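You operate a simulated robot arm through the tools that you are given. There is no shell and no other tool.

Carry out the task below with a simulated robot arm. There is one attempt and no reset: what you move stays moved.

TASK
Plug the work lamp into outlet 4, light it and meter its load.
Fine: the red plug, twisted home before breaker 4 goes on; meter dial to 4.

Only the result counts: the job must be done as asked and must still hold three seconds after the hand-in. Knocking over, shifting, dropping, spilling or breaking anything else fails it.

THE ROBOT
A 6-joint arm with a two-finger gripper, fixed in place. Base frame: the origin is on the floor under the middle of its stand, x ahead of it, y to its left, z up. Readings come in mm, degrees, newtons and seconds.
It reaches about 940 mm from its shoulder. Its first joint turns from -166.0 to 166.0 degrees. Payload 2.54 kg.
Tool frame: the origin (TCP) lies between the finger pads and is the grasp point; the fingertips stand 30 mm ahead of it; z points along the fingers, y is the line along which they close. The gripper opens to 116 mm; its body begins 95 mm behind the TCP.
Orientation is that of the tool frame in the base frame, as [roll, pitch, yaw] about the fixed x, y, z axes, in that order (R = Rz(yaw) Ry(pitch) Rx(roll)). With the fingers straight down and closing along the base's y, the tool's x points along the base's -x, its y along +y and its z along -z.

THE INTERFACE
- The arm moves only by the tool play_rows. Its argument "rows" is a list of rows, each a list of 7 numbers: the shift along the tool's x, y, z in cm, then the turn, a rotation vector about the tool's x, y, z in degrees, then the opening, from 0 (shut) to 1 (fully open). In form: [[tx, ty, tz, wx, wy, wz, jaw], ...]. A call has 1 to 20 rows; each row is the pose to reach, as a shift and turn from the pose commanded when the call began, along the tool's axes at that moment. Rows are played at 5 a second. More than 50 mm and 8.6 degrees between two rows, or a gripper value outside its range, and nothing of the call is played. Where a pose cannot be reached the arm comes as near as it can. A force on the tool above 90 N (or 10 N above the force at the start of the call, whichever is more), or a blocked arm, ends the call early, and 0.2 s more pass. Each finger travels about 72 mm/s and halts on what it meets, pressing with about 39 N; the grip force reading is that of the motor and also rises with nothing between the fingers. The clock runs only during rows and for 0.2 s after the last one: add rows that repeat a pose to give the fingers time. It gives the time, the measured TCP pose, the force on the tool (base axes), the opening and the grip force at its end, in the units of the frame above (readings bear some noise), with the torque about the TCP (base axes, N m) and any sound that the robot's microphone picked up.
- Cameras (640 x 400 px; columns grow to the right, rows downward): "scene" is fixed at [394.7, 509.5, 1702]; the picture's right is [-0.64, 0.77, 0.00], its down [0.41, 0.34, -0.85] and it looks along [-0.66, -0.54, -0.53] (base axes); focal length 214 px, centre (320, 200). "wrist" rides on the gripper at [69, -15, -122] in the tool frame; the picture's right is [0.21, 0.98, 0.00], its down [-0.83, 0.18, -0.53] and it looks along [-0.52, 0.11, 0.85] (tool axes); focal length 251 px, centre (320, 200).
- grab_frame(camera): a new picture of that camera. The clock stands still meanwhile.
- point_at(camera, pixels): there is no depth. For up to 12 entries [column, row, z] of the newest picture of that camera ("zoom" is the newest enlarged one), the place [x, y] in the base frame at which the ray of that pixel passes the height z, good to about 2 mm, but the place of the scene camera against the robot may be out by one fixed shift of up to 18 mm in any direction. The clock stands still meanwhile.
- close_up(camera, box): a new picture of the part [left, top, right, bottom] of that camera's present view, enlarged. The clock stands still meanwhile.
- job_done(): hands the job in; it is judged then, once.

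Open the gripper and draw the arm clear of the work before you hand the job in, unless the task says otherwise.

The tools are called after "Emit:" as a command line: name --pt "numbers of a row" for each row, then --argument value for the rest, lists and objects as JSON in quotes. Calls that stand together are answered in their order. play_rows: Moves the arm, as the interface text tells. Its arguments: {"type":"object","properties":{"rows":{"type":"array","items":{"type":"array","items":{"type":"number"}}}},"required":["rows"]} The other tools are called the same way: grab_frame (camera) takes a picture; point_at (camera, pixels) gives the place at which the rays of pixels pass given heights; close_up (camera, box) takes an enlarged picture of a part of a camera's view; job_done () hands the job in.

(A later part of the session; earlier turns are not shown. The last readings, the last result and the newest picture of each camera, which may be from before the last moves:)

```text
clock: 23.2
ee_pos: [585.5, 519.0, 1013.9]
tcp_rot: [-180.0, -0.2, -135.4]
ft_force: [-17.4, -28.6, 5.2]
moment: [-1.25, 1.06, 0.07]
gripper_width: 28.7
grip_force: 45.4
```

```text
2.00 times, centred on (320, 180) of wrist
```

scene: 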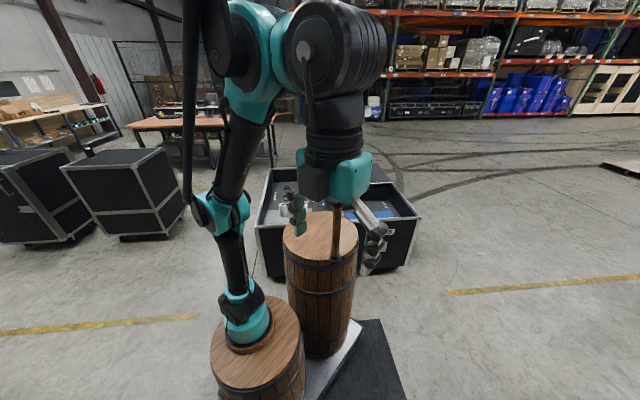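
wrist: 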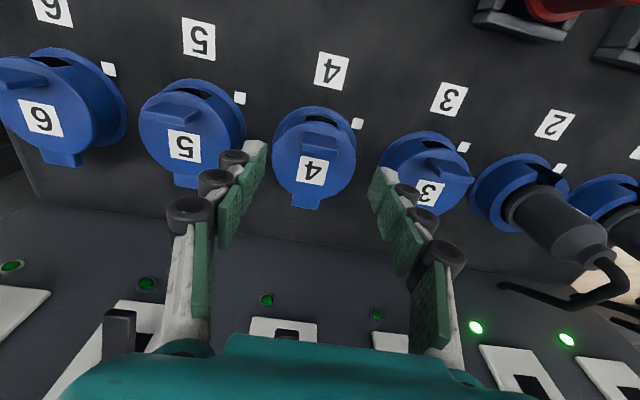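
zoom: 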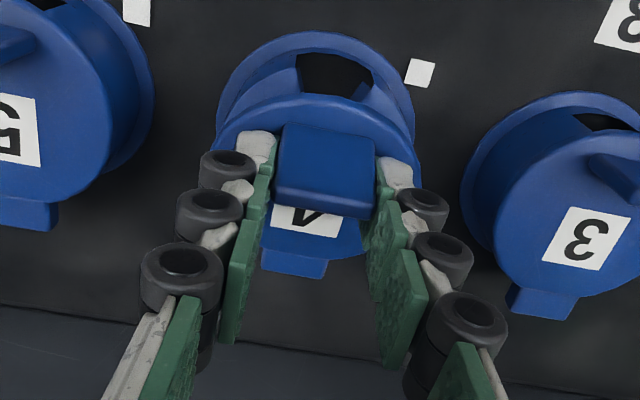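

The lid is opening (fin rises, window shows). Side force suggests the hinge is a bit farther out, so I continue on a corrected arc to 60° with a slight tool tilt.

Emit:
play_rows --pt "-0.65 0 -0.6 0 1.5 0 0.2" --pt "-1.3 0 -1.03 0 3 0 0.2" --pt "-2.0 0 -1.37 0 4.5 0 0.2" --pt "-2.64 0 -1.63 0 6 0 0.2" --pt "-3.35 0 -1.85 0 7 0 0.2" --pt "-4.06 0 -2.0 0 8 0 0.2" --pt "-4.06 0 -2.0 0 8 0 0.2"

Emit:
grab_frame --camera "wrist"

```text
clock: 24.8
ee_pos: [614.7, 547.9, 1031.8]
tcp_rot: [180.0, -8.1, -135.3]
ft_force: [-4.2, -18.2, 18.9]
moment: [-0.75, 0.59, 0.15]
gripper_width: 27.5
grip_force: 44.9
```

```text
taken
```

wrist: 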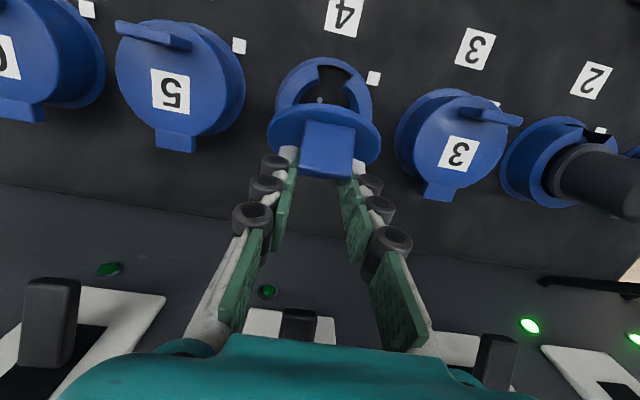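

Lid is about 50° open and the collar mouth is visible at (322,90). I continue the arc to about 95°.

Emit:
play_rows --pt "-0.72 0 -0.17 0 0 0 0.2" --pt "-1.44 0 -0.32 0 0 0 0.2" --pt "-2.18 0 -0.36 0 0 0 0.2" --pt "-2.9 0 -0.37 0 0 0 0.2" --pt "-3.63 0 -0.3 0 0 0 0.2" --pt "-4.37 0 -0.19 0 0 0 0.2" --pt "-5.07 0 0.02 0 0 0 0.2" --pt "-5.76 0 0.26 0 0 0 0.2" --pt "-6.4 0 0.57 0 0 0 0.2" --pt "-6.4 0 0.57 0 0 0 0.2"

Emit:
grab_frame --camera "wrist"

```text
clock: 26.9
ee_pos: [633.5, 582.7, 994.8]
tcp_rot: [-178.4, -5.4, -135.8]
ft_force: [45.3, -38.1, 32.7]
moment: [4.35, 3.93, -0.53]
gripper_width: 27.7
grip_force: 7.9
stopped in row 10: the arm was blocked; the commanded pose is now the measured one
```

```text
taken
```

wrist: 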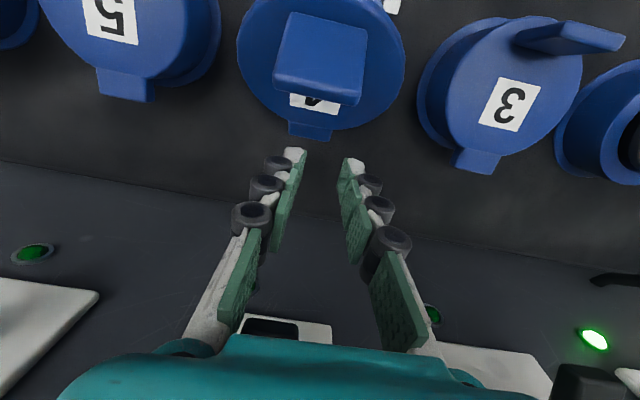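

The fin slipped out, the lid fell shut, and the arm was blocked with a sideways force. I retreat straight up in small steps, holding the gripper as is.

Emit:
play_rows --pt "0 0 -1 0 0 0 0.25" --pt "0 0 -2 0 0 0 0.25" --pt "0.3 0 -4 0 0 0 0.25" --pt "0.5 0 -6 0 0 0 0.25" --pt "0.5 0 -6 0 0 0 0.25"

Emit:
grab_frame --camera "wrist"

Emit:
grab_frame --camera "scene"

```text
clock: 27.2
ee_pos: [818.3, 381.6, 984.4]
tcp_rot: [-175.1, -2.7, -151.1]
ft_force: [39.4, -29.6, -52.2]
moment: [3.16, 3.39, -0.31]
gripper_width: 29.0
grip_force: 0.0
stopped in row 1: the force on the tool passed its limit at 505 N (the readings are from after the stop); the commanded pose is now the measured one
```

```text
taken
```

wrist: 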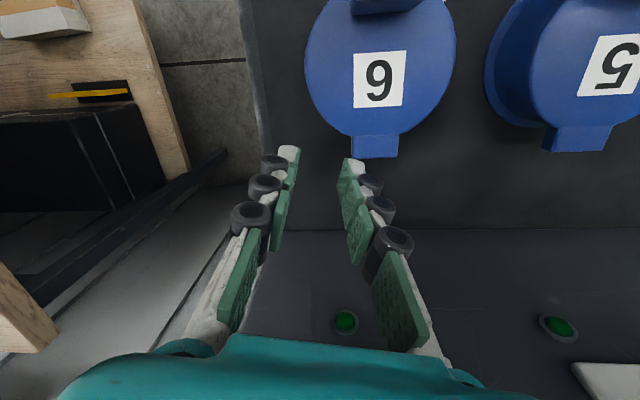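

```text
taken
```

scene: 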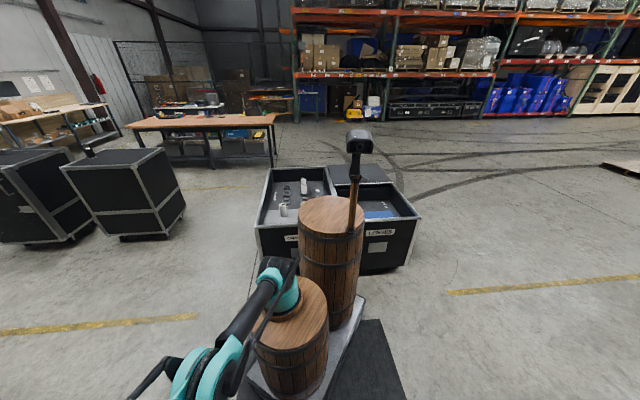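

The arm swung sideways to near outlet 6 at (818,382,984) — I must check what happened. I zoom on the surroundings without moving.

Emit:
close_up --camera "wrist" --box '[200, 160, 640, 400]'

Emit:
close_up --camera "scene" --box '[100, 240, 400, 400]'

Emit:
close_up --camera "wrist" --box '[400, 0, 640, 240]'

```text
1.45 times, centred on (420, 280) of wrist
```

zoom: 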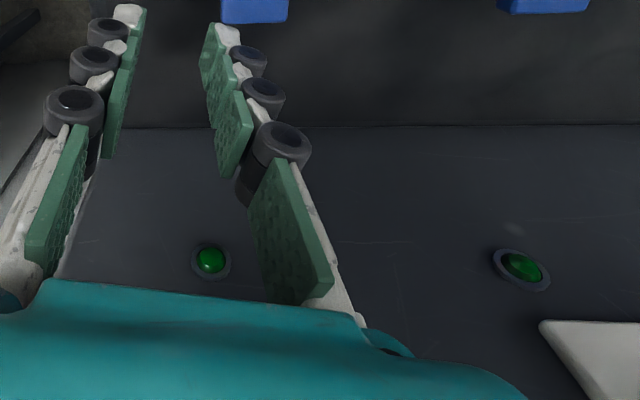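

```text
2.13 times, centred on (250, 320) of scene
```

zoom: 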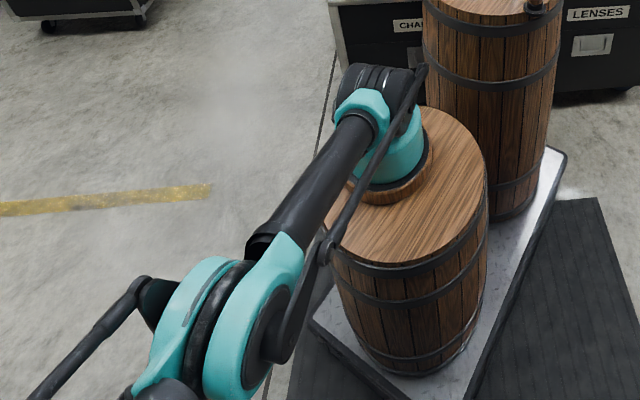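

```text
1.67 times, centred on (520, 120) of wrist
```

zoom: 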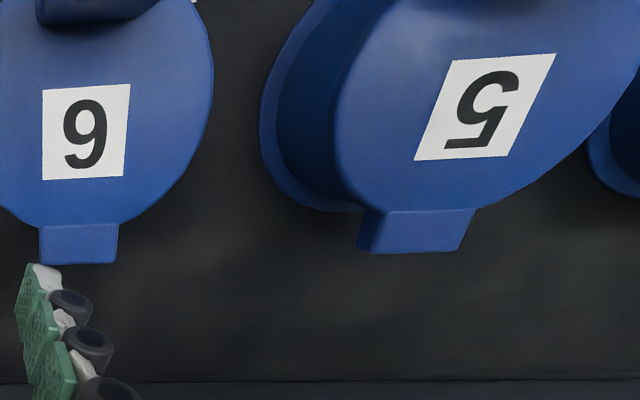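

The view shows lids intact, but the robot stand looks displaced in the scene picture compared with the start. I play one zero-motion row to read settled force and pose.

Emit:
play_rows --pt "0 0 0 0 0 0 0.25"

Emit:
grab_frame --camera "scene"

Emit:
grab_frame --camera "wrist"

```text
clock: 27.5
ee_pos: [964.4, 17.6, 969.0]
tcp_rot: [-176.4, -4.6, -170.3]
ft_force: [-40.6, -26.7, 24.1]
moment: [2.77, -4.36, 0.12]
gripper_width: 29.7
grip_force: 0.0
stopped in row 1: the force on the tool passed its limit at 747 N (the readings are from after the stop); the commanded pose is now the measured one
```

```text
taken
```

scene: 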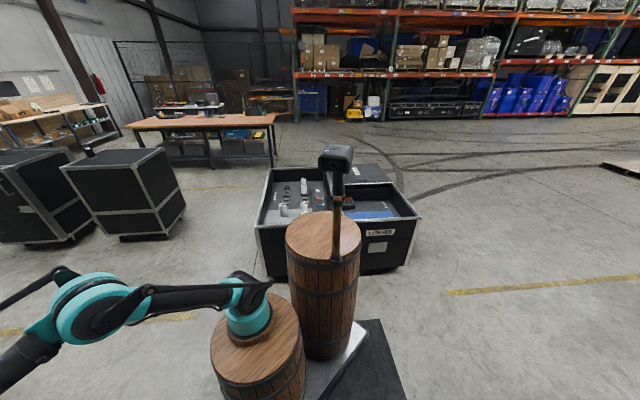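

```text
taken
```

wrist: 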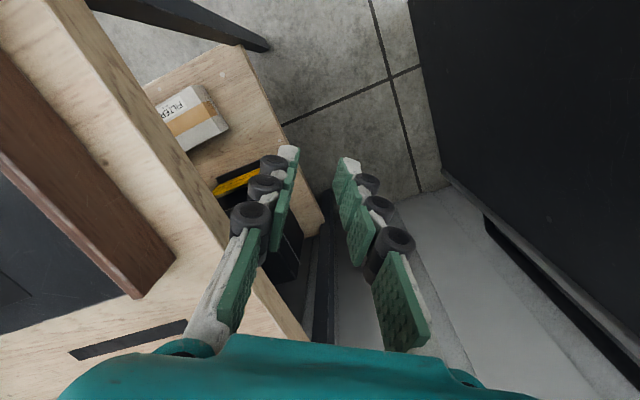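

The stand is back at its normal spot in the scene view, but the arm has swung to (964,18,969) over the side bench. I hold still with zero-motion rows to let it settle.

Emit:
play_rows --pt "0 0 0 0 0 0 0.25" --pt "0 0 0 0 0 0 0.25"

Emit:
grab_frame --camera "wrist"

Emit:
grab_frame --camera "scene"

```text
clock: 28.0
ee_pos: [916.0, 338.5, 1011.7]
tcp_rot: [-175.4, -11.3, -157.4]
ft_force: [-6.1, 0.2, 6.2]
moment: [0.11, -0.73, 0.08]
gripper_width: 28.9
grip_force: 0.1
stopped in row 2: the arm was blocked; the commanded pose is now the measured one
```

```text
taken
```

wrist: 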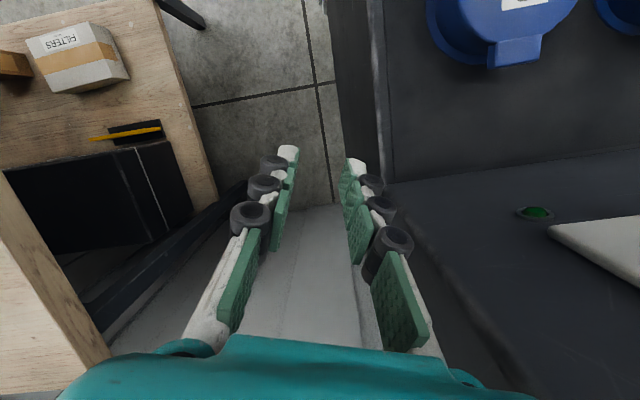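

```text
taken
```

scene: 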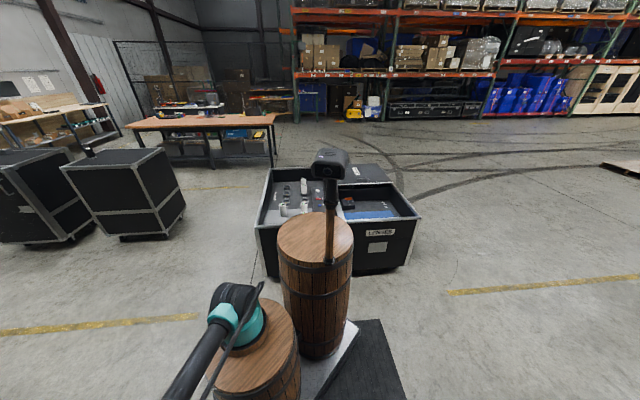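

Force is now small (6 N) with the gripper in the gap beside the rack at (916,338,1012). I hold again to check that it is at rest.

Emit:
play_rows --pt "0 0 0 0 0 0 0.25" --pt "0 0 0 0 0 0 0.25" --pt "0 0 0 0 0 0 0.25"

Emit:
grab_frame --camera "wrist"

Emit:
grab_frame --camera "scene"

```text
clock: 28.8
ee_pos: [952.1, 315.6, 980.6]
tcp_rot: [-175.8, -8.2, -157.0]
ft_force: [-0.2, 0.3, 0.5]
moment: [0.02, -0.01, 0.01]
gripper_width: 28.9
grip_force: 0.0
```

```text
taken
```

wrist: 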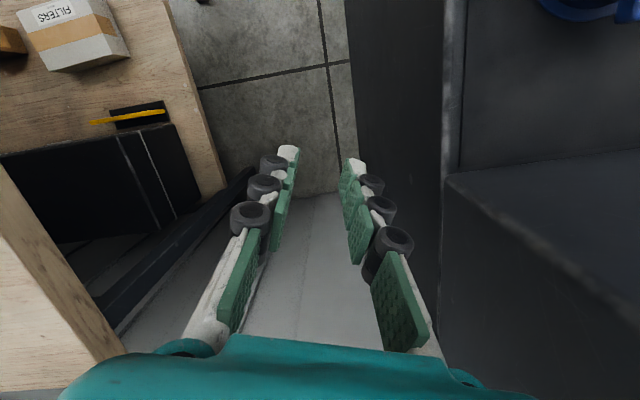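

```text
taken
```

scene: 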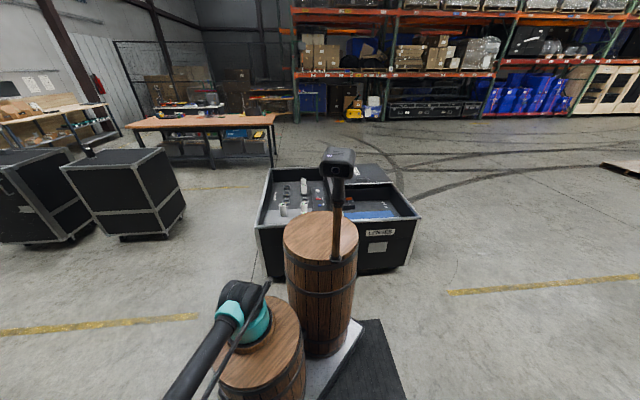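

The arm has settled at (952,316,981) with zero force; the gripper hangs in the gap between the bench and the rack's side. I query positions of the bench edge (210,150) and rack edge (445,170) to plan a safe way out.

Emit:
point_at --camera "wrist" --pixels '[[205, 110, 800], [205, 110, 900], [230, 185, 800], [230, 185, 900], [445, 100, 920], [447, 180, 920], [60, 60, 850], [60, 60, 950], [110, 350, 900], [110, 350, 1000], [600, 10, 930], [20, 190, 950]]'

Emit:
close_up --camera "wrist" --box '[0, 0, 320, 200]'

Emit:
close_up --camera "wrist" --box '[400, 100, 640, 400]'

```text
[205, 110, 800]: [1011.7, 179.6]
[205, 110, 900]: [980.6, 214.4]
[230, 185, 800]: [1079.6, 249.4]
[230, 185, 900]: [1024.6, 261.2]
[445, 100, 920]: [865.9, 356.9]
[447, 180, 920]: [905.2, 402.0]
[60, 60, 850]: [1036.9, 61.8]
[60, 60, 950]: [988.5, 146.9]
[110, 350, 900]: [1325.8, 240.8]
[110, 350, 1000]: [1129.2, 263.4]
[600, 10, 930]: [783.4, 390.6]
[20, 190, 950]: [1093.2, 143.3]
```

```text
2.00 times, centred on (160, 100) of wrist
```

zoom: 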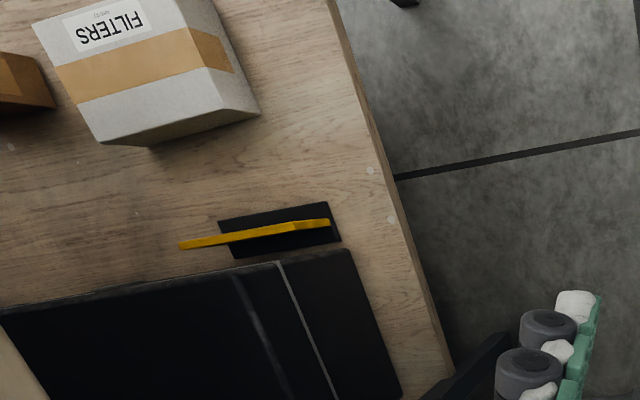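

```text
1.33 times, centred on (520, 250) of wrist
```

zoom: 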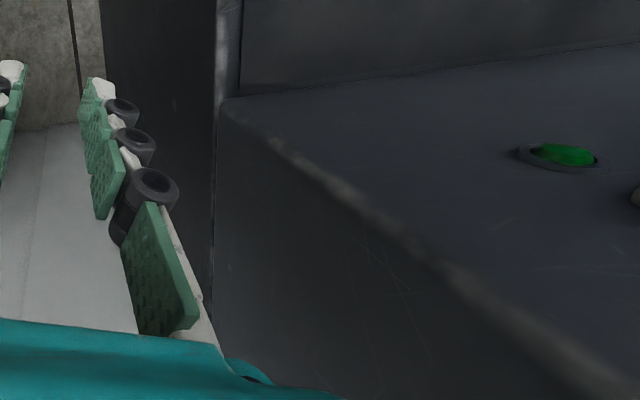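

There is ~90 mm of clearance to both sides, so I back out along the gap toward the robot (reducing extension), slowly, then rise.

Emit:
play_rows --pt "0.9 -0.4 -0.1 0 0 0 0.25" --pt "1.9 -0.75 -0.2 0 0 0 0.25" --pt "3.0 -1.2 -0.3 0 0 0 0.25" --pt "4.2 -1.7 -0.4 0 0 0 0.25" --pt "5.4 -2.15 -0.5 0 0 0 0.25" --pt "6.5 -2.6 -0.6 0 0 0 0.25" --pt "7.64 -3.02 -0.7 0 0 0 0.25" --pt "7.64 -3.02 -0.7 0 0 0 0.25"

Emit:
grab_frame --camera "wrist"

```text
clock: 30.6
ee_pos: [920.1, 271.5, 1036.1]
tcp_rot: [-175.8, -8.2, -157.2]
ft_force: [-0.1, -1.1, 0.0]
moment: [0.0, -0.02, 0.01]
gripper_width: 28.9
grip_force: 0.0
out of reach, approached as far as the arm can: row 1, 2, 3, 4, 5, 6, 7, 8
```

```text
taken
```

wrist: 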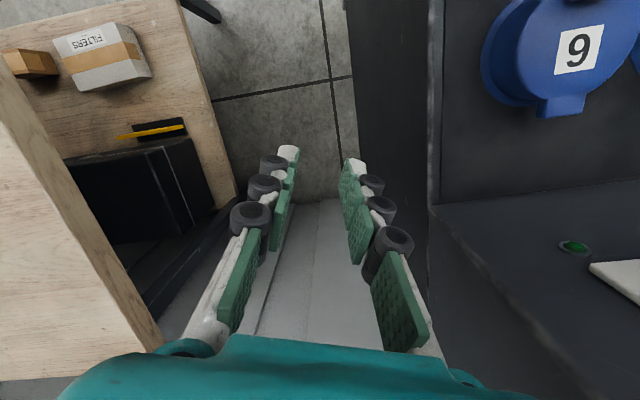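

The arm is at the edge of its reach with the body leaning outward. I straighten the tool to vertical while moving further back and up.

Emit:
play_rows --pt "0.8 -0.3 -0.3 -0.6 -1.2 0 0.25" --pt "1.7 -0.7 -0.6 -1.2 -2.4 0 0.25" --pt "2.5 -1.0 -0.9 -1.8 -3.6 0 0.25" --pt "3.4 -1.35 -1.2 -2.4 -4.8 0 0.25" --pt "4.2 -1.7 -1.5 -3.0 -6.0 0 0.25" --pt "5.1 -2.0 -1.8 -3.6 -7.1 0 0.25" --pt "5.94 -2.37 -2.0 -4.2 -8.2 0 0.25" --pt "5.94 -2.37 -2.0 -4.2 -8.2 0 0.25"

Emit:
grab_frame --camera "scene"

```text
clock: 32.4
ee_pos: [884.4, 230.6, 1092.3]
tcp_rot: [-180.0, -0.1, -156.9]
ft_force: [0.2, 0.4, -0.7]
moment: [-0.02, -0.02, 0.02]
gripper_width: 28.9
grip_force: 0.1
out of reach, approached as far as the arm can: row 1, 2, 3, 4, 5, 6, 7, 8
```

```text
taken
```

scene: 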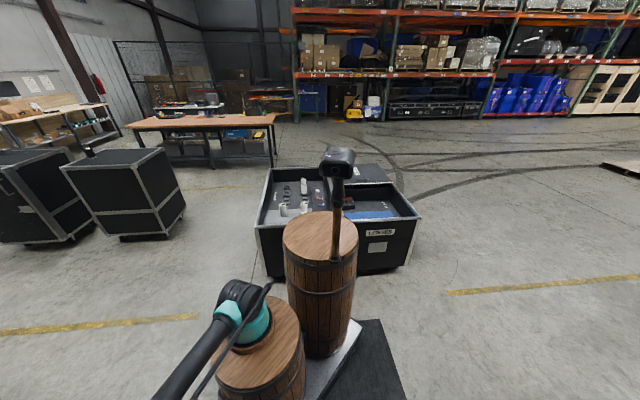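

Now at (884,231,1092) vertical and force-free, still at the edge of reach. I move straight inward toward the base to bend the elbow again.

Emit:
play_rows --pt "1.5 0.1 0 0 0 0 0.25" --pt "3.0 0.2 0 0 0 0 0.25" --pt "4.5 0.3 0 0 0 0 0.25" --pt "6.0 0.4 0 0 0 0 0.25" --pt "8.0 0.6 0 0 0 0 0.25" --pt "10.0 0.7 0 0 0 0 0.25" --pt "10.0 0.7 0 0 0 0 0.25"

Emit:
grab_frame --camera "wrist"

Emit:
grab_frame --camera "scene"

```text
clock: 34.0
ee_pos: [885.8, 232.9, 1092.5]
tcp_rot: [-180.0, -0.1, -156.8]
ft_force: [-0.5, -0.7, -0.3]
moment: [0.01, 0.01, 0.0]
gripper_width: 29.2
grip_force: 0.0
out of reach, approached as far as the arm can: row 1, 2, 3, 4, 5, 6, 7
```

```text
taken
```

wrist: 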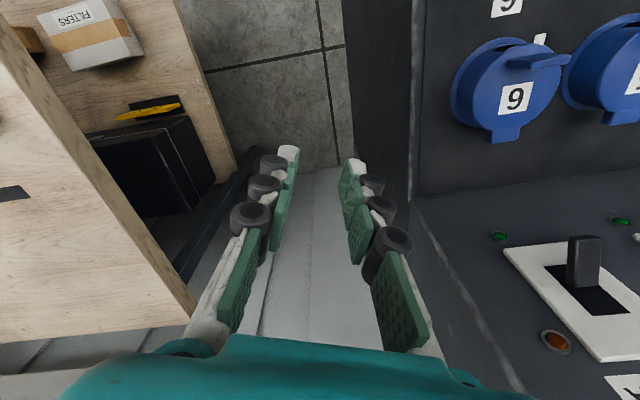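

```text
taken
```

scene: 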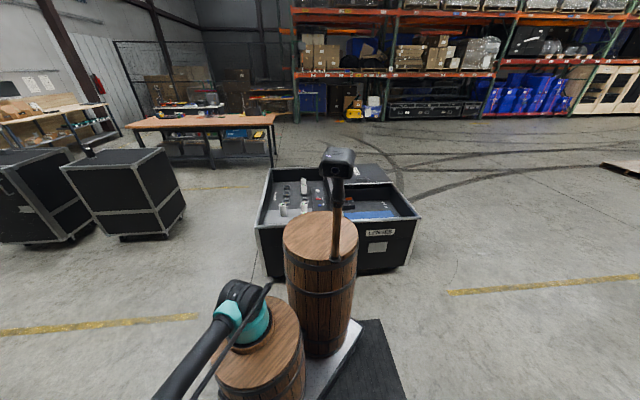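

Inward commands leave the arm stuck at full stretch; a downward tangential move should bend the elbow the right way. First I check the plywood edge at (195,320)/(100,165) relative to the gripper.

Emit:
point_at --camera "wrist" --pixels '[[195, 318, 900], [195, 318, 1000], [195, 318, 1050], [100, 165, 900], [100, 165, 1000], [100, 165, 1050], [215, 110, 800], [215, 110, 900], [412, 100, 920], [412, 195, 920], [5, 15, 1000], [5, 15, 900]]'

Emit:
close_up --camera "wrist" --box '[0, 0, 320, 400]'

```text
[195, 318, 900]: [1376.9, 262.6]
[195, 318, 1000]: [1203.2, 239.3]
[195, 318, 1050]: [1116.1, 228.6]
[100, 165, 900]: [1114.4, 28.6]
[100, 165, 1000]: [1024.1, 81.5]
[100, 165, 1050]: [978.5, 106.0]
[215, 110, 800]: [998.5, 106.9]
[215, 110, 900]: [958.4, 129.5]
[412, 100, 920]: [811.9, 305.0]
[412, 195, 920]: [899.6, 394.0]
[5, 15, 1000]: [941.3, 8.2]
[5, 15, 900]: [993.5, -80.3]
```

```text
1.00 times, centred on (160, 200) of wrist (not enlarged: the box is as wide or as high as the picture)
```

zoom: 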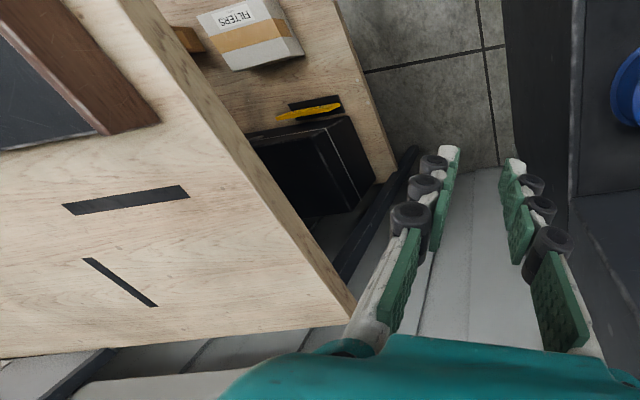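

The desk corner is far away (>100 mm), so I move down with a little inward motion to unlock the elbow.

Emit:
play_rows --pt "0.0 0 1 0 0 0 0.25" --pt "0.2 0 2 0 0 0 0.25" --pt "0.5 0 3 0 0 0 0.25" --pt "1.0 0 4 0 0 0 0.25" --pt "1.5 0 5 0 0 0 0.25" --pt "1.5 0 5 0 0 0 0.25"

```text
clock: 35.4
ee_pos: [885.7, 231.9, 1092.8]
tcp_rot: [180.0, -0.1, -156.8]
ft_force: [0.2, -0.2, -0.8]
moment: [-0.02, 0.02, 0.0]
gripper_width: 29.0
grip_force: 0.1
out of reach, approached as far as the arm can: row 1, 2, 3, 4, 5, 6
```

No motion at all from that command. I test whether other directions (up, sideways, small yaw) are accepted.

Emit:
play_rows --pt "0 0 -1 0 0 0 0.25" --pt "0 0 -2 0 0 0 0.25"

Emit:
play_rows --pt "0 -1 0 0 0 0 0.25" --pt "0 -2 0 0 0 0 0.25"

Emit:
play_rows --pt "0 0 0 0 0 5 0.25" --pt "0 0 0 0 0 8 0.25"

```text
clock: 36.0
ee_pos: [885.7, 232.2, 1112.3]
tcp_rot: [180.0, 0.1, -156.7]
ft_force: [0.3, -0.4, 1.1]
moment: [-0.01, 0.02, 0.01]
gripper_width: 29.1
grip_force: 0.1
```

```text
clock: 36.6
ee_pos: [894.0, 215.3, 1110.9]
tcp_rot: [-180.0, 0.0, -156.8]
ft_force: [-0.3, 0.2, -0.5]
moment: [-0.02, 0.01, 0.01]
gripper_width: 28.9
grip_force: 0.0
```

```text
clock: 37.2
ee_pos: [893.3, 214.6, 1111.4]
tcp_rot: [180.0, 0.0, -164.9]
ft_force: [-0.3, 0.6, 0.3]
moment: [-0.02, 0.0, 0.05]
gripper_width: 29.0
grip_force: 0.0
```

Upward, sideways and yaw moves work, so I was at a lower limit of this arm configuration. I rise further to see the arm's posture in the scene view.

Emit:
play_rows --pt "0 0 -3 0 0 0 0.25" --pt "0 0 -6 0 0 0 0.25" --pt "0 0 -9 0 0 0 0.25" --pt "0 0 -12 0 0 0 0.25" --pt "0 0 -15 0 0 0 0.25" --pt "0 0 -15 0 0 0 0.25"

Emit:
grab_frame --camera "scene"

Emit:
grab_frame --camera "wrist"

```text
clock: 38.6
ee_pos: [888.1, 213.3, 1255.6]
tcp_rot: [-180.0, -0.1, -164.8]
ft_force: [0.6, 0.3, 0.2]
moment: [-0.01, 0.05, 0.0]
gripper_width: 28.9
grip_force: 0.0
out of reach, approached as far as the arm can: row 5, 6
```

```text
taken
```

scene: 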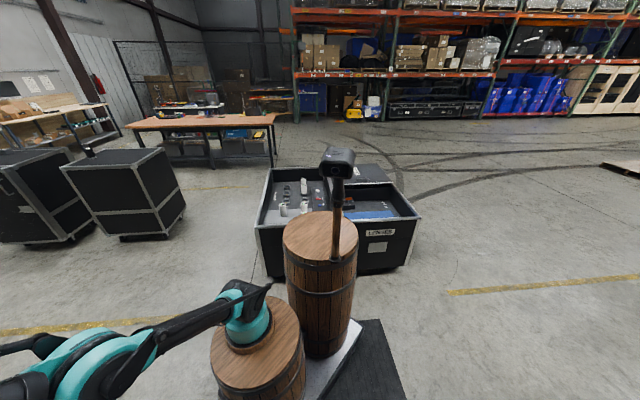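

```text
taken
```

wrist: 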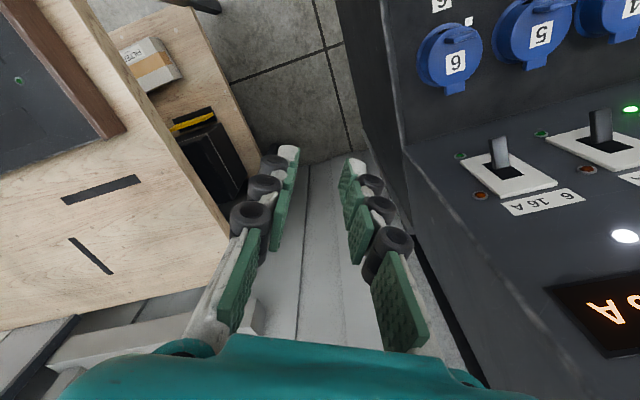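

The scene view shows the arm stretched out, and in the wrist view a lit LED at (630,108) may belong to breaker 4. I zoom in to check the breakers.

Emit:
close_up --camera "wrist" --box '[440, 60, 640, 260]'

Emit:
close_up --camera "scene" --box '[0, 250, 320, 400]'

Emit:
close_up --camera "wrist" --box '[0, 0, 260, 260]'

```text
2.00 times, centred on (540, 160) of wrist
```

zoom: 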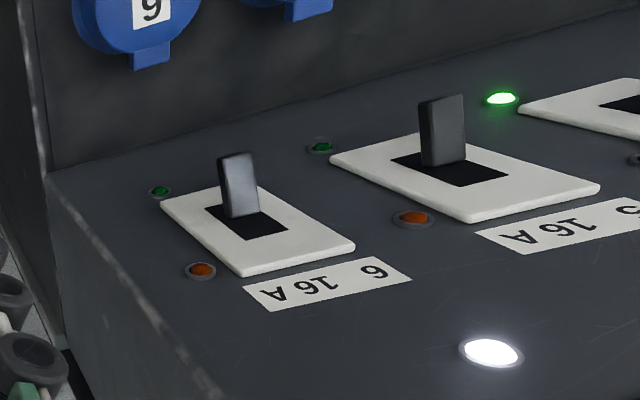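

```text
2.00 times, centred on (160, 325) of scene
```

zoom: 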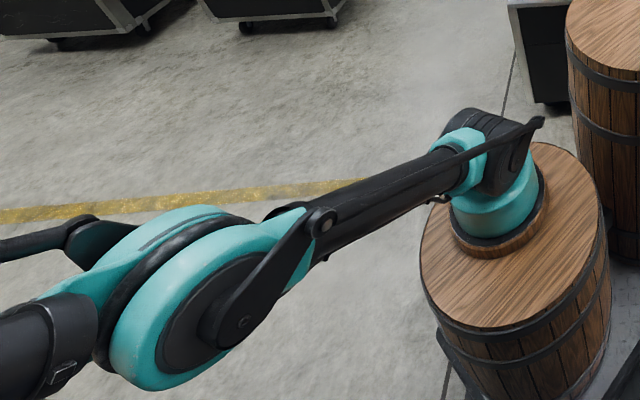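

```text
1.54 times, centred on (130, 130) of wrist
```

zoom: 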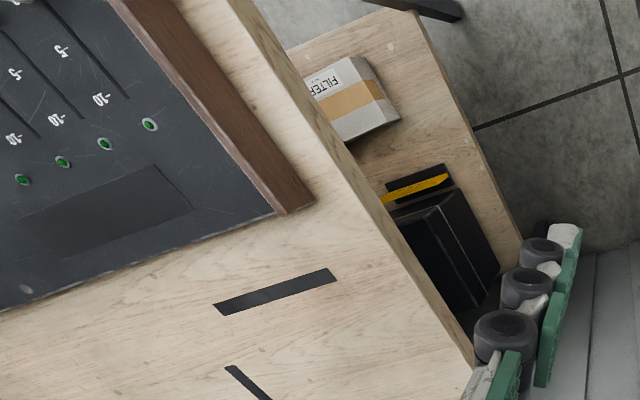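

LEDs show breaker 4 got switched on by the swing (breakers 5 and 6 off); I'll have to switch it off before plugging. First I bring the arm inward at this height to recover a normal posture.

Emit:
play_rows --pt "2.5 0 0 0 0 0 0.25" --pt "5 0 0 0 0 0 0.25" --pt "7.5 0 0 0 0 0 0.25" --pt "10 0 0 0 0 0 0.25" --pt "12.5 0 0 0 0 0 0.25" --pt "15 0 0 0 0 0 0.25" --pt "15 0 0 0 0 0 0.25"

Emit:
grab_frame --camera "scene"

Emit:
grab_frame --camera "wrist"

```text
clock: 40.2
ee_pos: [807.6, 197.6, 1307.7]
tcp_rot: [180.0, -0.1, -164.8]
ft_force: [-0.2, 0.6, 0.6]
moment: [-0.04, 0.03, -0.01]
gripper_width: 28.9
grip_force: 0.0
out of reach, approached as far as the arm can: row 3, 4, 5, 6, 7
```

```text
taken
```

scene: 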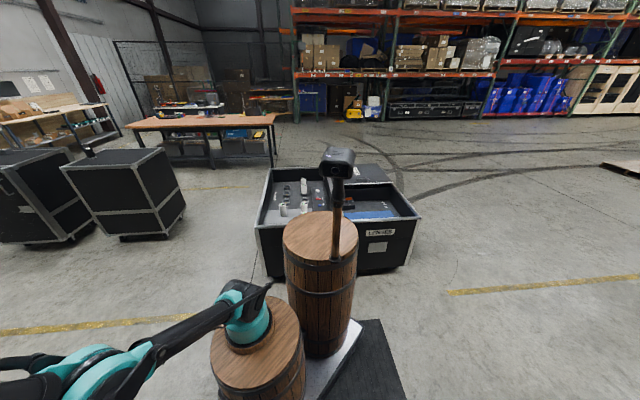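

```text
taken
```

wrist: 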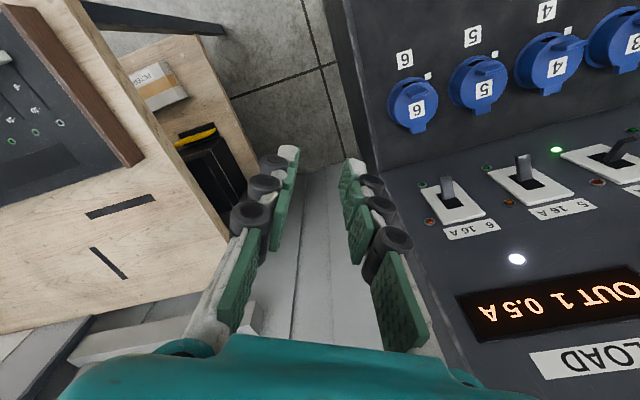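

The arm seems to be in a near-straight, over-extended elbow posture (inward moves hit a limit). I move outward and downward along the edge of reach in free space of the gap, to let the elbow bend the right way.

Emit:
play_rows --pt "-2.5 0 0.8 0 0 0 0.25" --pt "-5 0 2.3 0 0 0 0.25" --pt "-7.5 0 4.3 0 0 0 0.25" --pt "-9.6 0 6.3 0 0 0 0.25" --pt "-11 0 8.3 0 0 0 0.25" --pt "-12.5 0 10.8 0 0 0 0.25" --pt "-13.7 0 13.3 0 0 0 0.25" --pt "-14.8 0 15.8 0 0 0 0.25" --pt "-14.8 0 15.8 0 0 0 0.25"

Emit:
grab_frame --camera "scene"

```text
clock: 42.2
ee_pos: [951.6, 239.2, 1147.7]
tcp_rot: [-179.9, 0.0, -164.8]
ft_force: [-0.4, -0.4, 0.4]
moment: [-0.04, 0.0, 0.01]
gripper_width: 29.1
grip_force: 0.1
out of reach, approached as far as the arm can: row 4, 5
```

```text
taken
```

scene: 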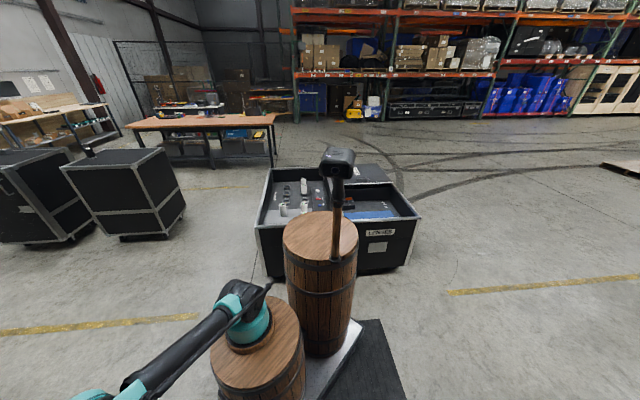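

Reached (952,239,1148) normally. I test moving inward from here.

Emit:
play_rows --pt "-0.5 0 1.5 0 0 0 0.25" --pt "-0.5 0 3 0 0 0 0.25" --pt "0 0 5 0 0 0 0.25" --pt "1.5 0 5.5 0 0 0 0.25" --pt "3.5 0 5.5 0 0 0 0.25" --pt "5.5 0 5.5 0 0 0 0.25" --pt "7.5 0 5.5 0 0 0 0.25" --pt "7.5 0 5.5 0 0 0 0.25"

Emit:
grab_frame --camera "scene"

```text
clock: 44.0
ee_pos: [889.7, 220.9, 1094.2]
tcp_rot: [180.0, 0.0, -164.8]
ft_force: [0.9, -0.3, 0.1]
moment: [0.0, -0.04, 0.03]
gripper_width: 29.0
grip_force: 0.1
out of reach, approached as far as the arm can: row 7, 8
```

```text
taken
```

scene: 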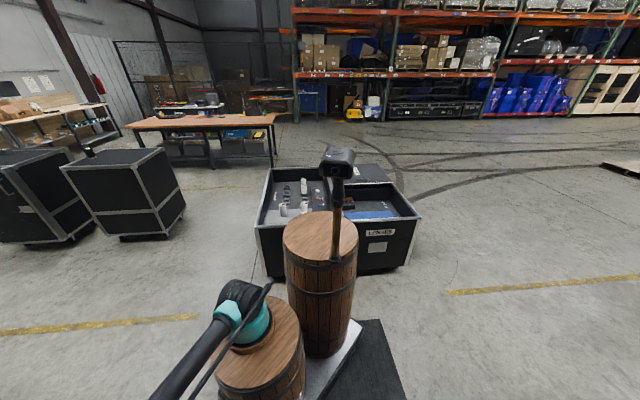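

Inner limit again at (890,221,1094). I push to full stretch outward and slide down along the reach boundary, so the elbow gets past straight.

Emit:
play_rows --pt "-3 0 0 0 0 0 0.25" --pt "-6 0 0 0 0 0 0.25" --pt "-8.5 0 0.5 0 0 0 0.25" --pt "-10 0 1.5 0 0 0 0.25" --pt "-11 0 3 0 0 0 0.25" --pt "-12 0 5 0 0 0 0.25" --pt "-12.5 0 7 0 0 0 0.25" --pt "-13 0 9 0 0 0 0.25" --pt "-13 0 9 0 0 0 0.25"

Emit:
grab_frame --camera "wrist"

```text
clock: 46.0
ee_pos: [1014.3, 256.2, 1003.2]
tcp_rot: [179.9, 0.0, -164.8]
ft_force: [-0.3, 0.3, -0.3]
moment: [0.06, 0.03, 0.0]
gripper_width: 28.9
grip_force: 0.0
```

```text
taken
```

wrist: 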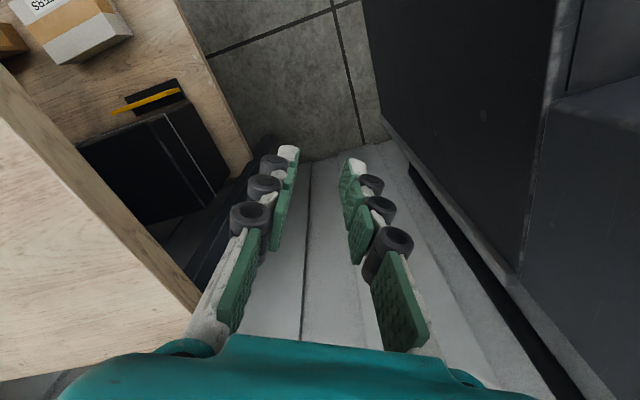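

Now at (1014,256,1003) without reach warnings. Before going further out I triangulate the desk corner seen at (200,310).

Emit:
point_at --camera "wrist" --pixels '[[200, 312, 850], [200, 312, 950], [200, 312, 1000], [100, 190, 850], [100, 190, 950], [240, 140, 700], [240, 140, 850], [555, 80, 920], [520, 280, 800], [520, 280, 900], [420, 165, 500], [420, 165, 700]]'

```text
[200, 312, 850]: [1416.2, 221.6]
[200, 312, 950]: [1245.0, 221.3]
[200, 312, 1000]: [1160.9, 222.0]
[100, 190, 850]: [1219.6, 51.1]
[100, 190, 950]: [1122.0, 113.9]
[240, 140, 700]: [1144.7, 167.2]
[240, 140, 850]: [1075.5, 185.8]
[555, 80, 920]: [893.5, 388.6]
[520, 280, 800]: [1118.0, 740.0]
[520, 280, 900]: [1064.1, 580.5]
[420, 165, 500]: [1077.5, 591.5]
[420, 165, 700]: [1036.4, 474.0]
```

The desk edge is ~230 mm away and the planks far below (z≈540), so the gap is free. I push slightly past full reach outward and downward to straighten the elbow and let it fold the other way.

Emit:
play_rows --pt "-2 0 0.5 0 0 0 0.25" --pt "-4 0 1 0 0 0 0.25" --pt "-6 0 2 0 0 0 0.25" --pt "-7 0 4 0 0 0 0.25" --pt "-8 0 6 0 0 0 0.25" --pt "-8 0 6 0 0 0 0.25"

Emit:
grab_frame --camera "scene"

```text
clock: 47.4
ee_pos: [1062.6, 264.2, 933.2]
tcp_rot: [-180.0, -0.1, -164.8]
ft_force: [-0.1, 0.4, -0.3]
moment: [0.01, -0.05, 0.01]
gripper_width: 29.1
grip_force: 0.1
out of reach, approached as far as the arm can: row 2, 3, 4, 5, 6
```

```text
taken
```

scene: 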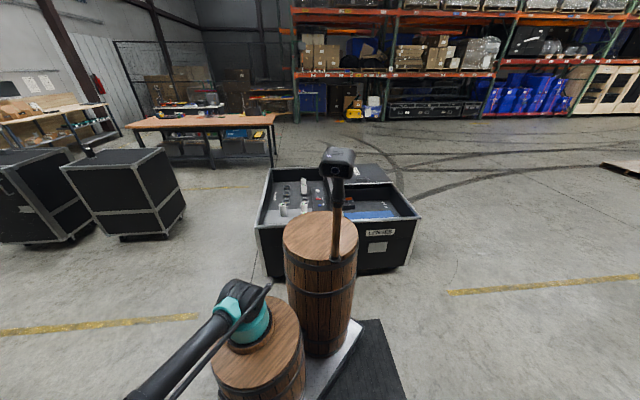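

At full stretch now (1063,264,933). I make a small downward move followed by a short inward move, then look at the elbow.

Emit:
play_rows --pt "0 0 1 0 0 0 0.25" --pt "0 0 2 0 0 0 0.25" --pt "0.5 0 3 0 0 0 0.25" --pt "1.5 0 3.5 0 0 0 0.25" --pt "3 0 3.5 0 0 0 0.25" --pt "4.5 0 3 0 0 0 0.25" --pt "4.5 0 3 0 0 0 0.25"

Emit:
grab_frame --camera "scene"

```text
clock: 49.0
ee_pos: [1053.9, 268.9, 917.3]
tcp_rot: [-179.9, -0.2, -164.8]
ft_force: [-0.6, 0.0, -0.1]
moment: [0.03, -0.01, -0.02]
gripper_width: 28.8
grip_force: 0.1
out of reach, approached as far as the arm can: row 4, 5, 6, 7
```

```text
taken
```

scene: 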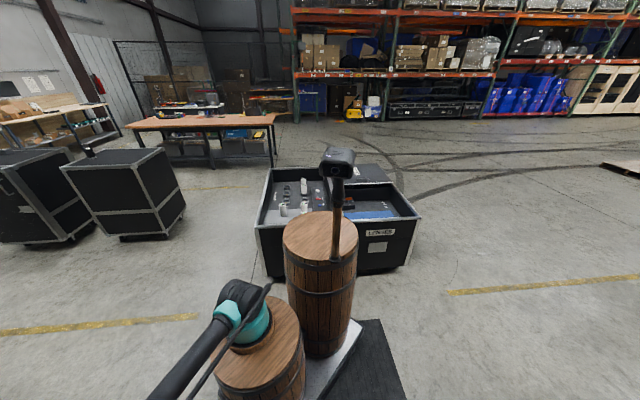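

Scene geometry confirms an elbow-down posture (upper arm low). Going up along the edge of reach should force the elbow back over straight near the starting area, so I move up along that boundary in free air.

Emit:
play_rows --pt "0.9 0 -2.8 0 0 0 0.25" --pt "1.8 0 -5.8 0 0 0 0.25" --pt "2.6 0 -8.3 0 0 0 0.25" --pt "4.2 0 -11.3 0 0 0 0.25" --pt "5.9 0 -14.3 0 0 0 0.25" --pt "7.6 0 -17.3 0 0 0 0.25" --pt "9.6 0 -20.3 0 0 0 0.25" --pt "11.6 0 -23.3 0 0 0 0.25" --pt "13.6 0 -26.3 0 0 0 0.25" --pt "15.4 0 -28.6 0 0 0 0.25" --pt "17.2 0 -31.0 0 0 0 0.25" --pt "19.1 0 -33.3 0 0 0 0.25" --pt "21.2 0 -35.3 0 0 0 0.25" --pt "23.4 0 -37.3 0 0 0 0.25" --pt "25.6 0 -39.3 0 0 0 0.25" --pt "25.6 0 -39.3 0 0 0 0.25"

Emit:
grab_frame --camera "scene"

```text
clock: 52.4
ee_pos: [803.9, 202.4, 1309.9]
tcp_rot: [-179.9, -0.2, -164.8]
ft_force: [-0.5, 0.6, -0.6]
moment: [-0.02, 0.01, 0.0]
gripper_width: 28.9
grip_force: 0.0
```

```text
taken
```

scene: 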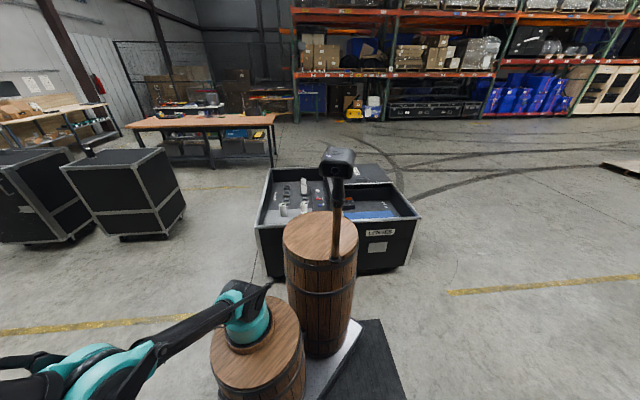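

Back at (804,202,1310) without warnings. I continue up and inward along the boundary toward the starting height.

Emit:
play_rows --pt "2.0 0 -1.7 0 0 0 0.25" --pt "4.0 0 -3.4 0 0 0 0.25" --pt "6.0 0 -5.0 0 0 0 0.25" --pt "8.0 0 -6.4 0 0 0 0.25" --pt "10 0 -7.7 0 0 0 0.25" --pt "12 0 -9.0 0 0 0 0.25" --pt "14 0 -10.1 0 0 0 0.25" --pt "16 0 -11.1 0 0 0 0.25" --pt "18 0 -12.0 0 0 0 0.25" --pt "20 0 -12.9 0 0 0 0.25" --pt "22 0 -13.7 0 0 0 0.25" --pt "24 0 -14 0 0 0 0.25" --pt "26 0 -13.5 0 0 0 0.25" --pt "26 0 -13.5 0 0 0 0.25"

Emit:
grab_frame --camera "scene"

```text
clock: 55.4
ee_pos: [553.9, 132.3, 1443.7]
tcp_rot: [-180.0, 0.1, -164.8]
ft_force: [-0.8, 0.1, 0.1]
moment: [-0.03, -0.03, 0.02]
gripper_width: 29.0
grip_force: 0.1
out of reach, approached as far as the arm can: row 1, 2, 3, 4, 5, 6, 7
```

```text
taken
```

scene: 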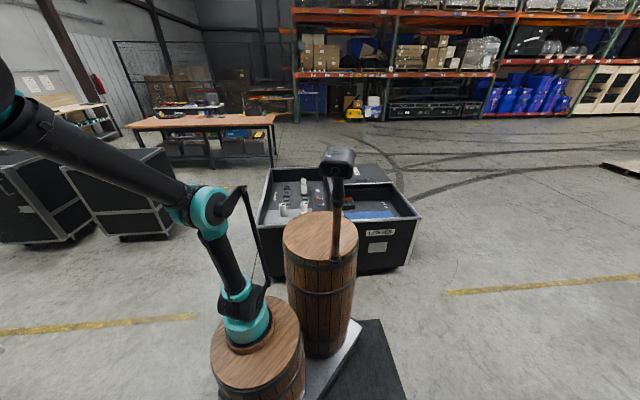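

The elbow is up again (scene view), TCP (554,132,1444). I move back over the rack front for an inspection view, turning square to the rack.

Emit:
play_rows --pt "0.4 3.6 2 0 0 -3.7 0.25" --pt "0.8 7.2 4 0 0 -7.4 0.25" --pt "1.1 10.7 6 0 0 -11 0.25" --pt "1.5 14.3 8 0 0 -14.8 0.25" --pt "1.9 17.9 10.2 0 0 -18.5 0.25" --pt "2.3 21.5 12.3 0 0 -22 0.25" --pt "2.7 25 14.4 0 0 -26 0.25" --pt "3.0 28.6 16.4 0 0 -29.5 0.25" --pt "3.0 28.6 16.4 0 0 -29.5 0.25"

Emit:
grab_frame --camera "wrist"

Emit:
close_up --camera "wrist" --box '[200, 180, 520, 380]'

Emit:
close_up --camera "wrist" --box '[0, 60, 320, 300]'

```text
clock: 57.4
ee_pos: [447.5, 404.3, 1280.5]
tcp_rot: [179.9, 0.0, -135.3]
ft_force: [-0.2, 0.2, -0.7]
moment: [0.04, -0.03, -0.05]
gripper_width: 29.0
grip_force: 0.1
```

```text
taken
```

wrist: 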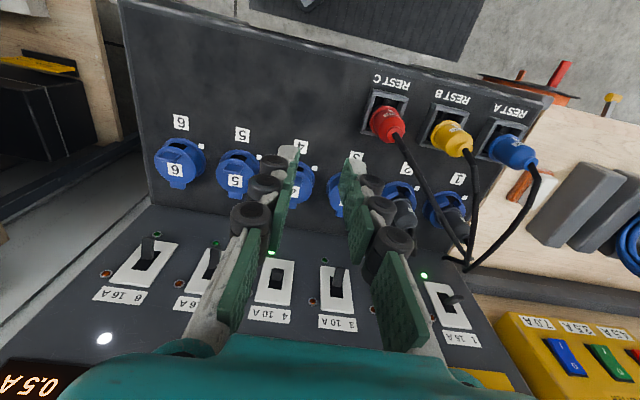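

```text
2.00 times, centred on (360, 280) of wrist
```

zoom: 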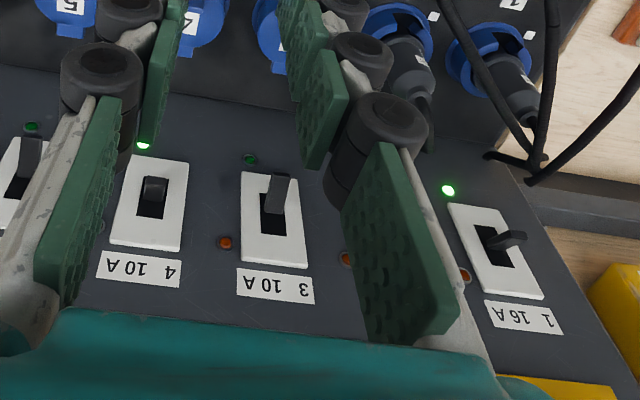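

```text
1.67 times, centred on (160, 180) of wrist
```

zoom: 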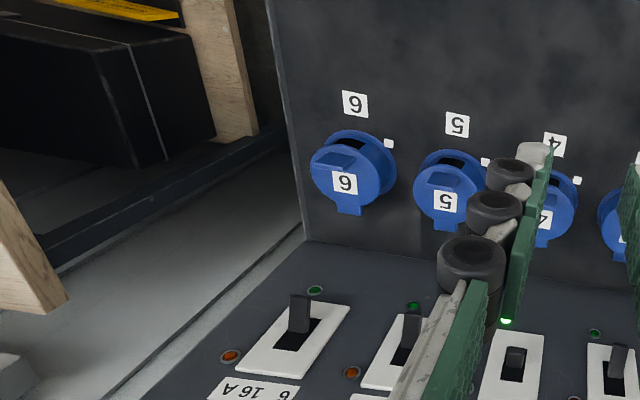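

Breaker 4 is indeed on (LED lit, toggle tipped up); display shows "OUT 1 0.5 A". Plugs and lids are undisturbed. I go to a frontal view of the breaker panel to locate toggle 4 so I can switch it off.

Emit:
play_rows --pt "-2.6 -0.5 2.2 0 -4 0 0.25" --pt "-5.2 -1 4.5 0 -8 0 0.25" --pt "-7.8 -1.5 6.8 0 -12 0 0.25" --pt "-10.4 -2 9 0 -17 0 0.25" --pt "-13 -2.5 11.3 0 -21 0 0.25" --pt "-15.6 -3 13.6 0 -26 0 0.25" --pt "-18.25 -3.5 15.85 0 -30 0 0.25" --pt "-18.25 -3.5 15.85 0 -30 0 0.25"

Emit:
grab_frame --camera "wrist"

Emit:
close_up --camera "wrist" --box '[240, 120, 400, 240]'

```text
clock: 59.2
ee_pos: [603.9, 505.3, 1120.0]
tcp_rot: [-180.0, 30.1, -135.2]
ft_force: [-0.3, 0.1, 0.9]
moment: [-0.01, -0.02, 0.01]
gripper_width: 28.9
grip_force: 0.1
```

```text
taken
```

wrist: 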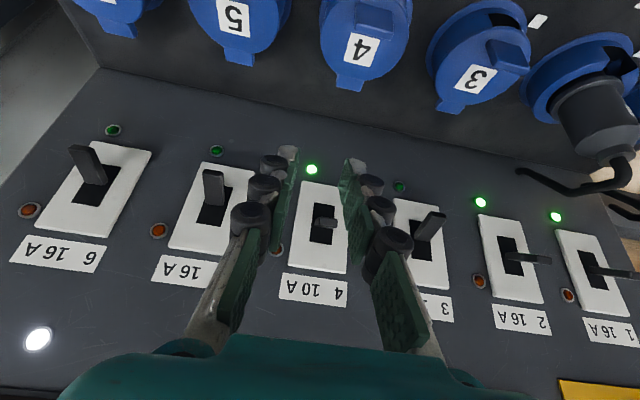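

```text
3.33 times, centred on (320, 180) of wrist
```

zoom: 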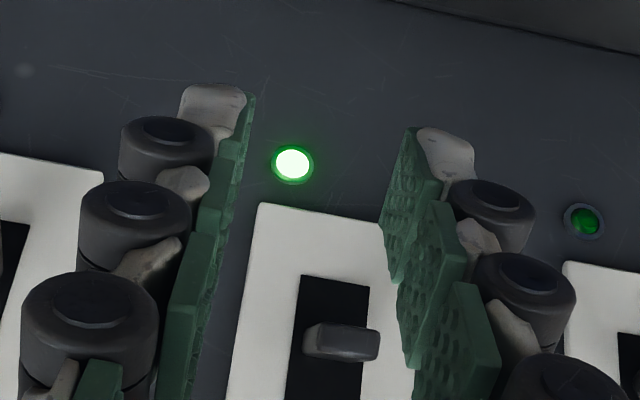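

Toggle 4 (on) is at (328,223), LED 4 lit at (312,169). I get rays here and then shift sideways 80 mm for a stereo view.

Emit:
point_at --camera "wrist" --pixels '[[328, 222, 1050], [328, 222, 1100], [312, 169, 980], [312, 169, 1030], [302, 183, 1000], [302, 183, 1050], [288, 266, 1050], [288, 266, 1100], [210, 172, 1030], [210, 172, 1080], [217, 151, 980], [217, 151, 1030]]'

Emit:
play_rows --pt "0 -3 0 0 0 0 0.25" --pt "0 -6 0 0 0 0 0.25" --pt "0 -9 0 0 0 0 0.25" --pt "0 -9 0 0 0 0 0.25"

Emit:
grab_frame --camera "wrist"

Emit:
close_up --camera "wrist" --box '[360, 120, 520, 240]'

```text
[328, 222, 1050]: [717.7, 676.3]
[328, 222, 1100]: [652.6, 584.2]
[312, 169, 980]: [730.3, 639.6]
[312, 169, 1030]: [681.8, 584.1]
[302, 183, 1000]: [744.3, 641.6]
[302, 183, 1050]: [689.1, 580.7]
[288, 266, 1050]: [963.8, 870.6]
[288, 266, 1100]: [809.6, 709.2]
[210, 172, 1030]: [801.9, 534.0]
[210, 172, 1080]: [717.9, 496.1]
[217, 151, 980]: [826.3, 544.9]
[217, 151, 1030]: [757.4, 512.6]
```

```text
clock: 60.2
ee_pos: [665.9, 440.4, 1120.8]
tcp_rot: [-180.0, 30.0, -135.2]
ft_force: [-0.8, -0.4, -0.2]
moment: [0.02, 0.04, 0.01]
gripper_width: 29.1
grip_force: 0.0
```

```text
taken
```

wrist: 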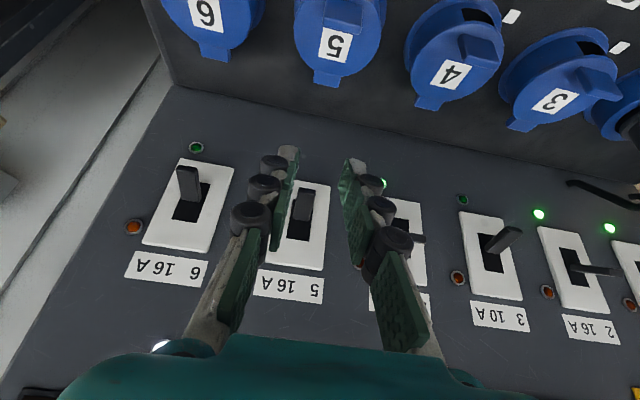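

```text
3.33 times, centred on (440, 180) of wrist
```

zoom: 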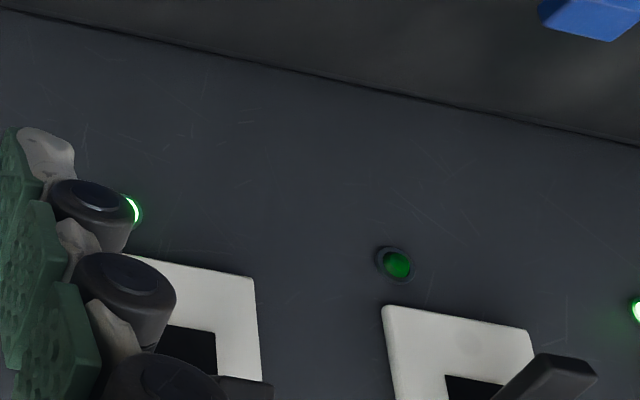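

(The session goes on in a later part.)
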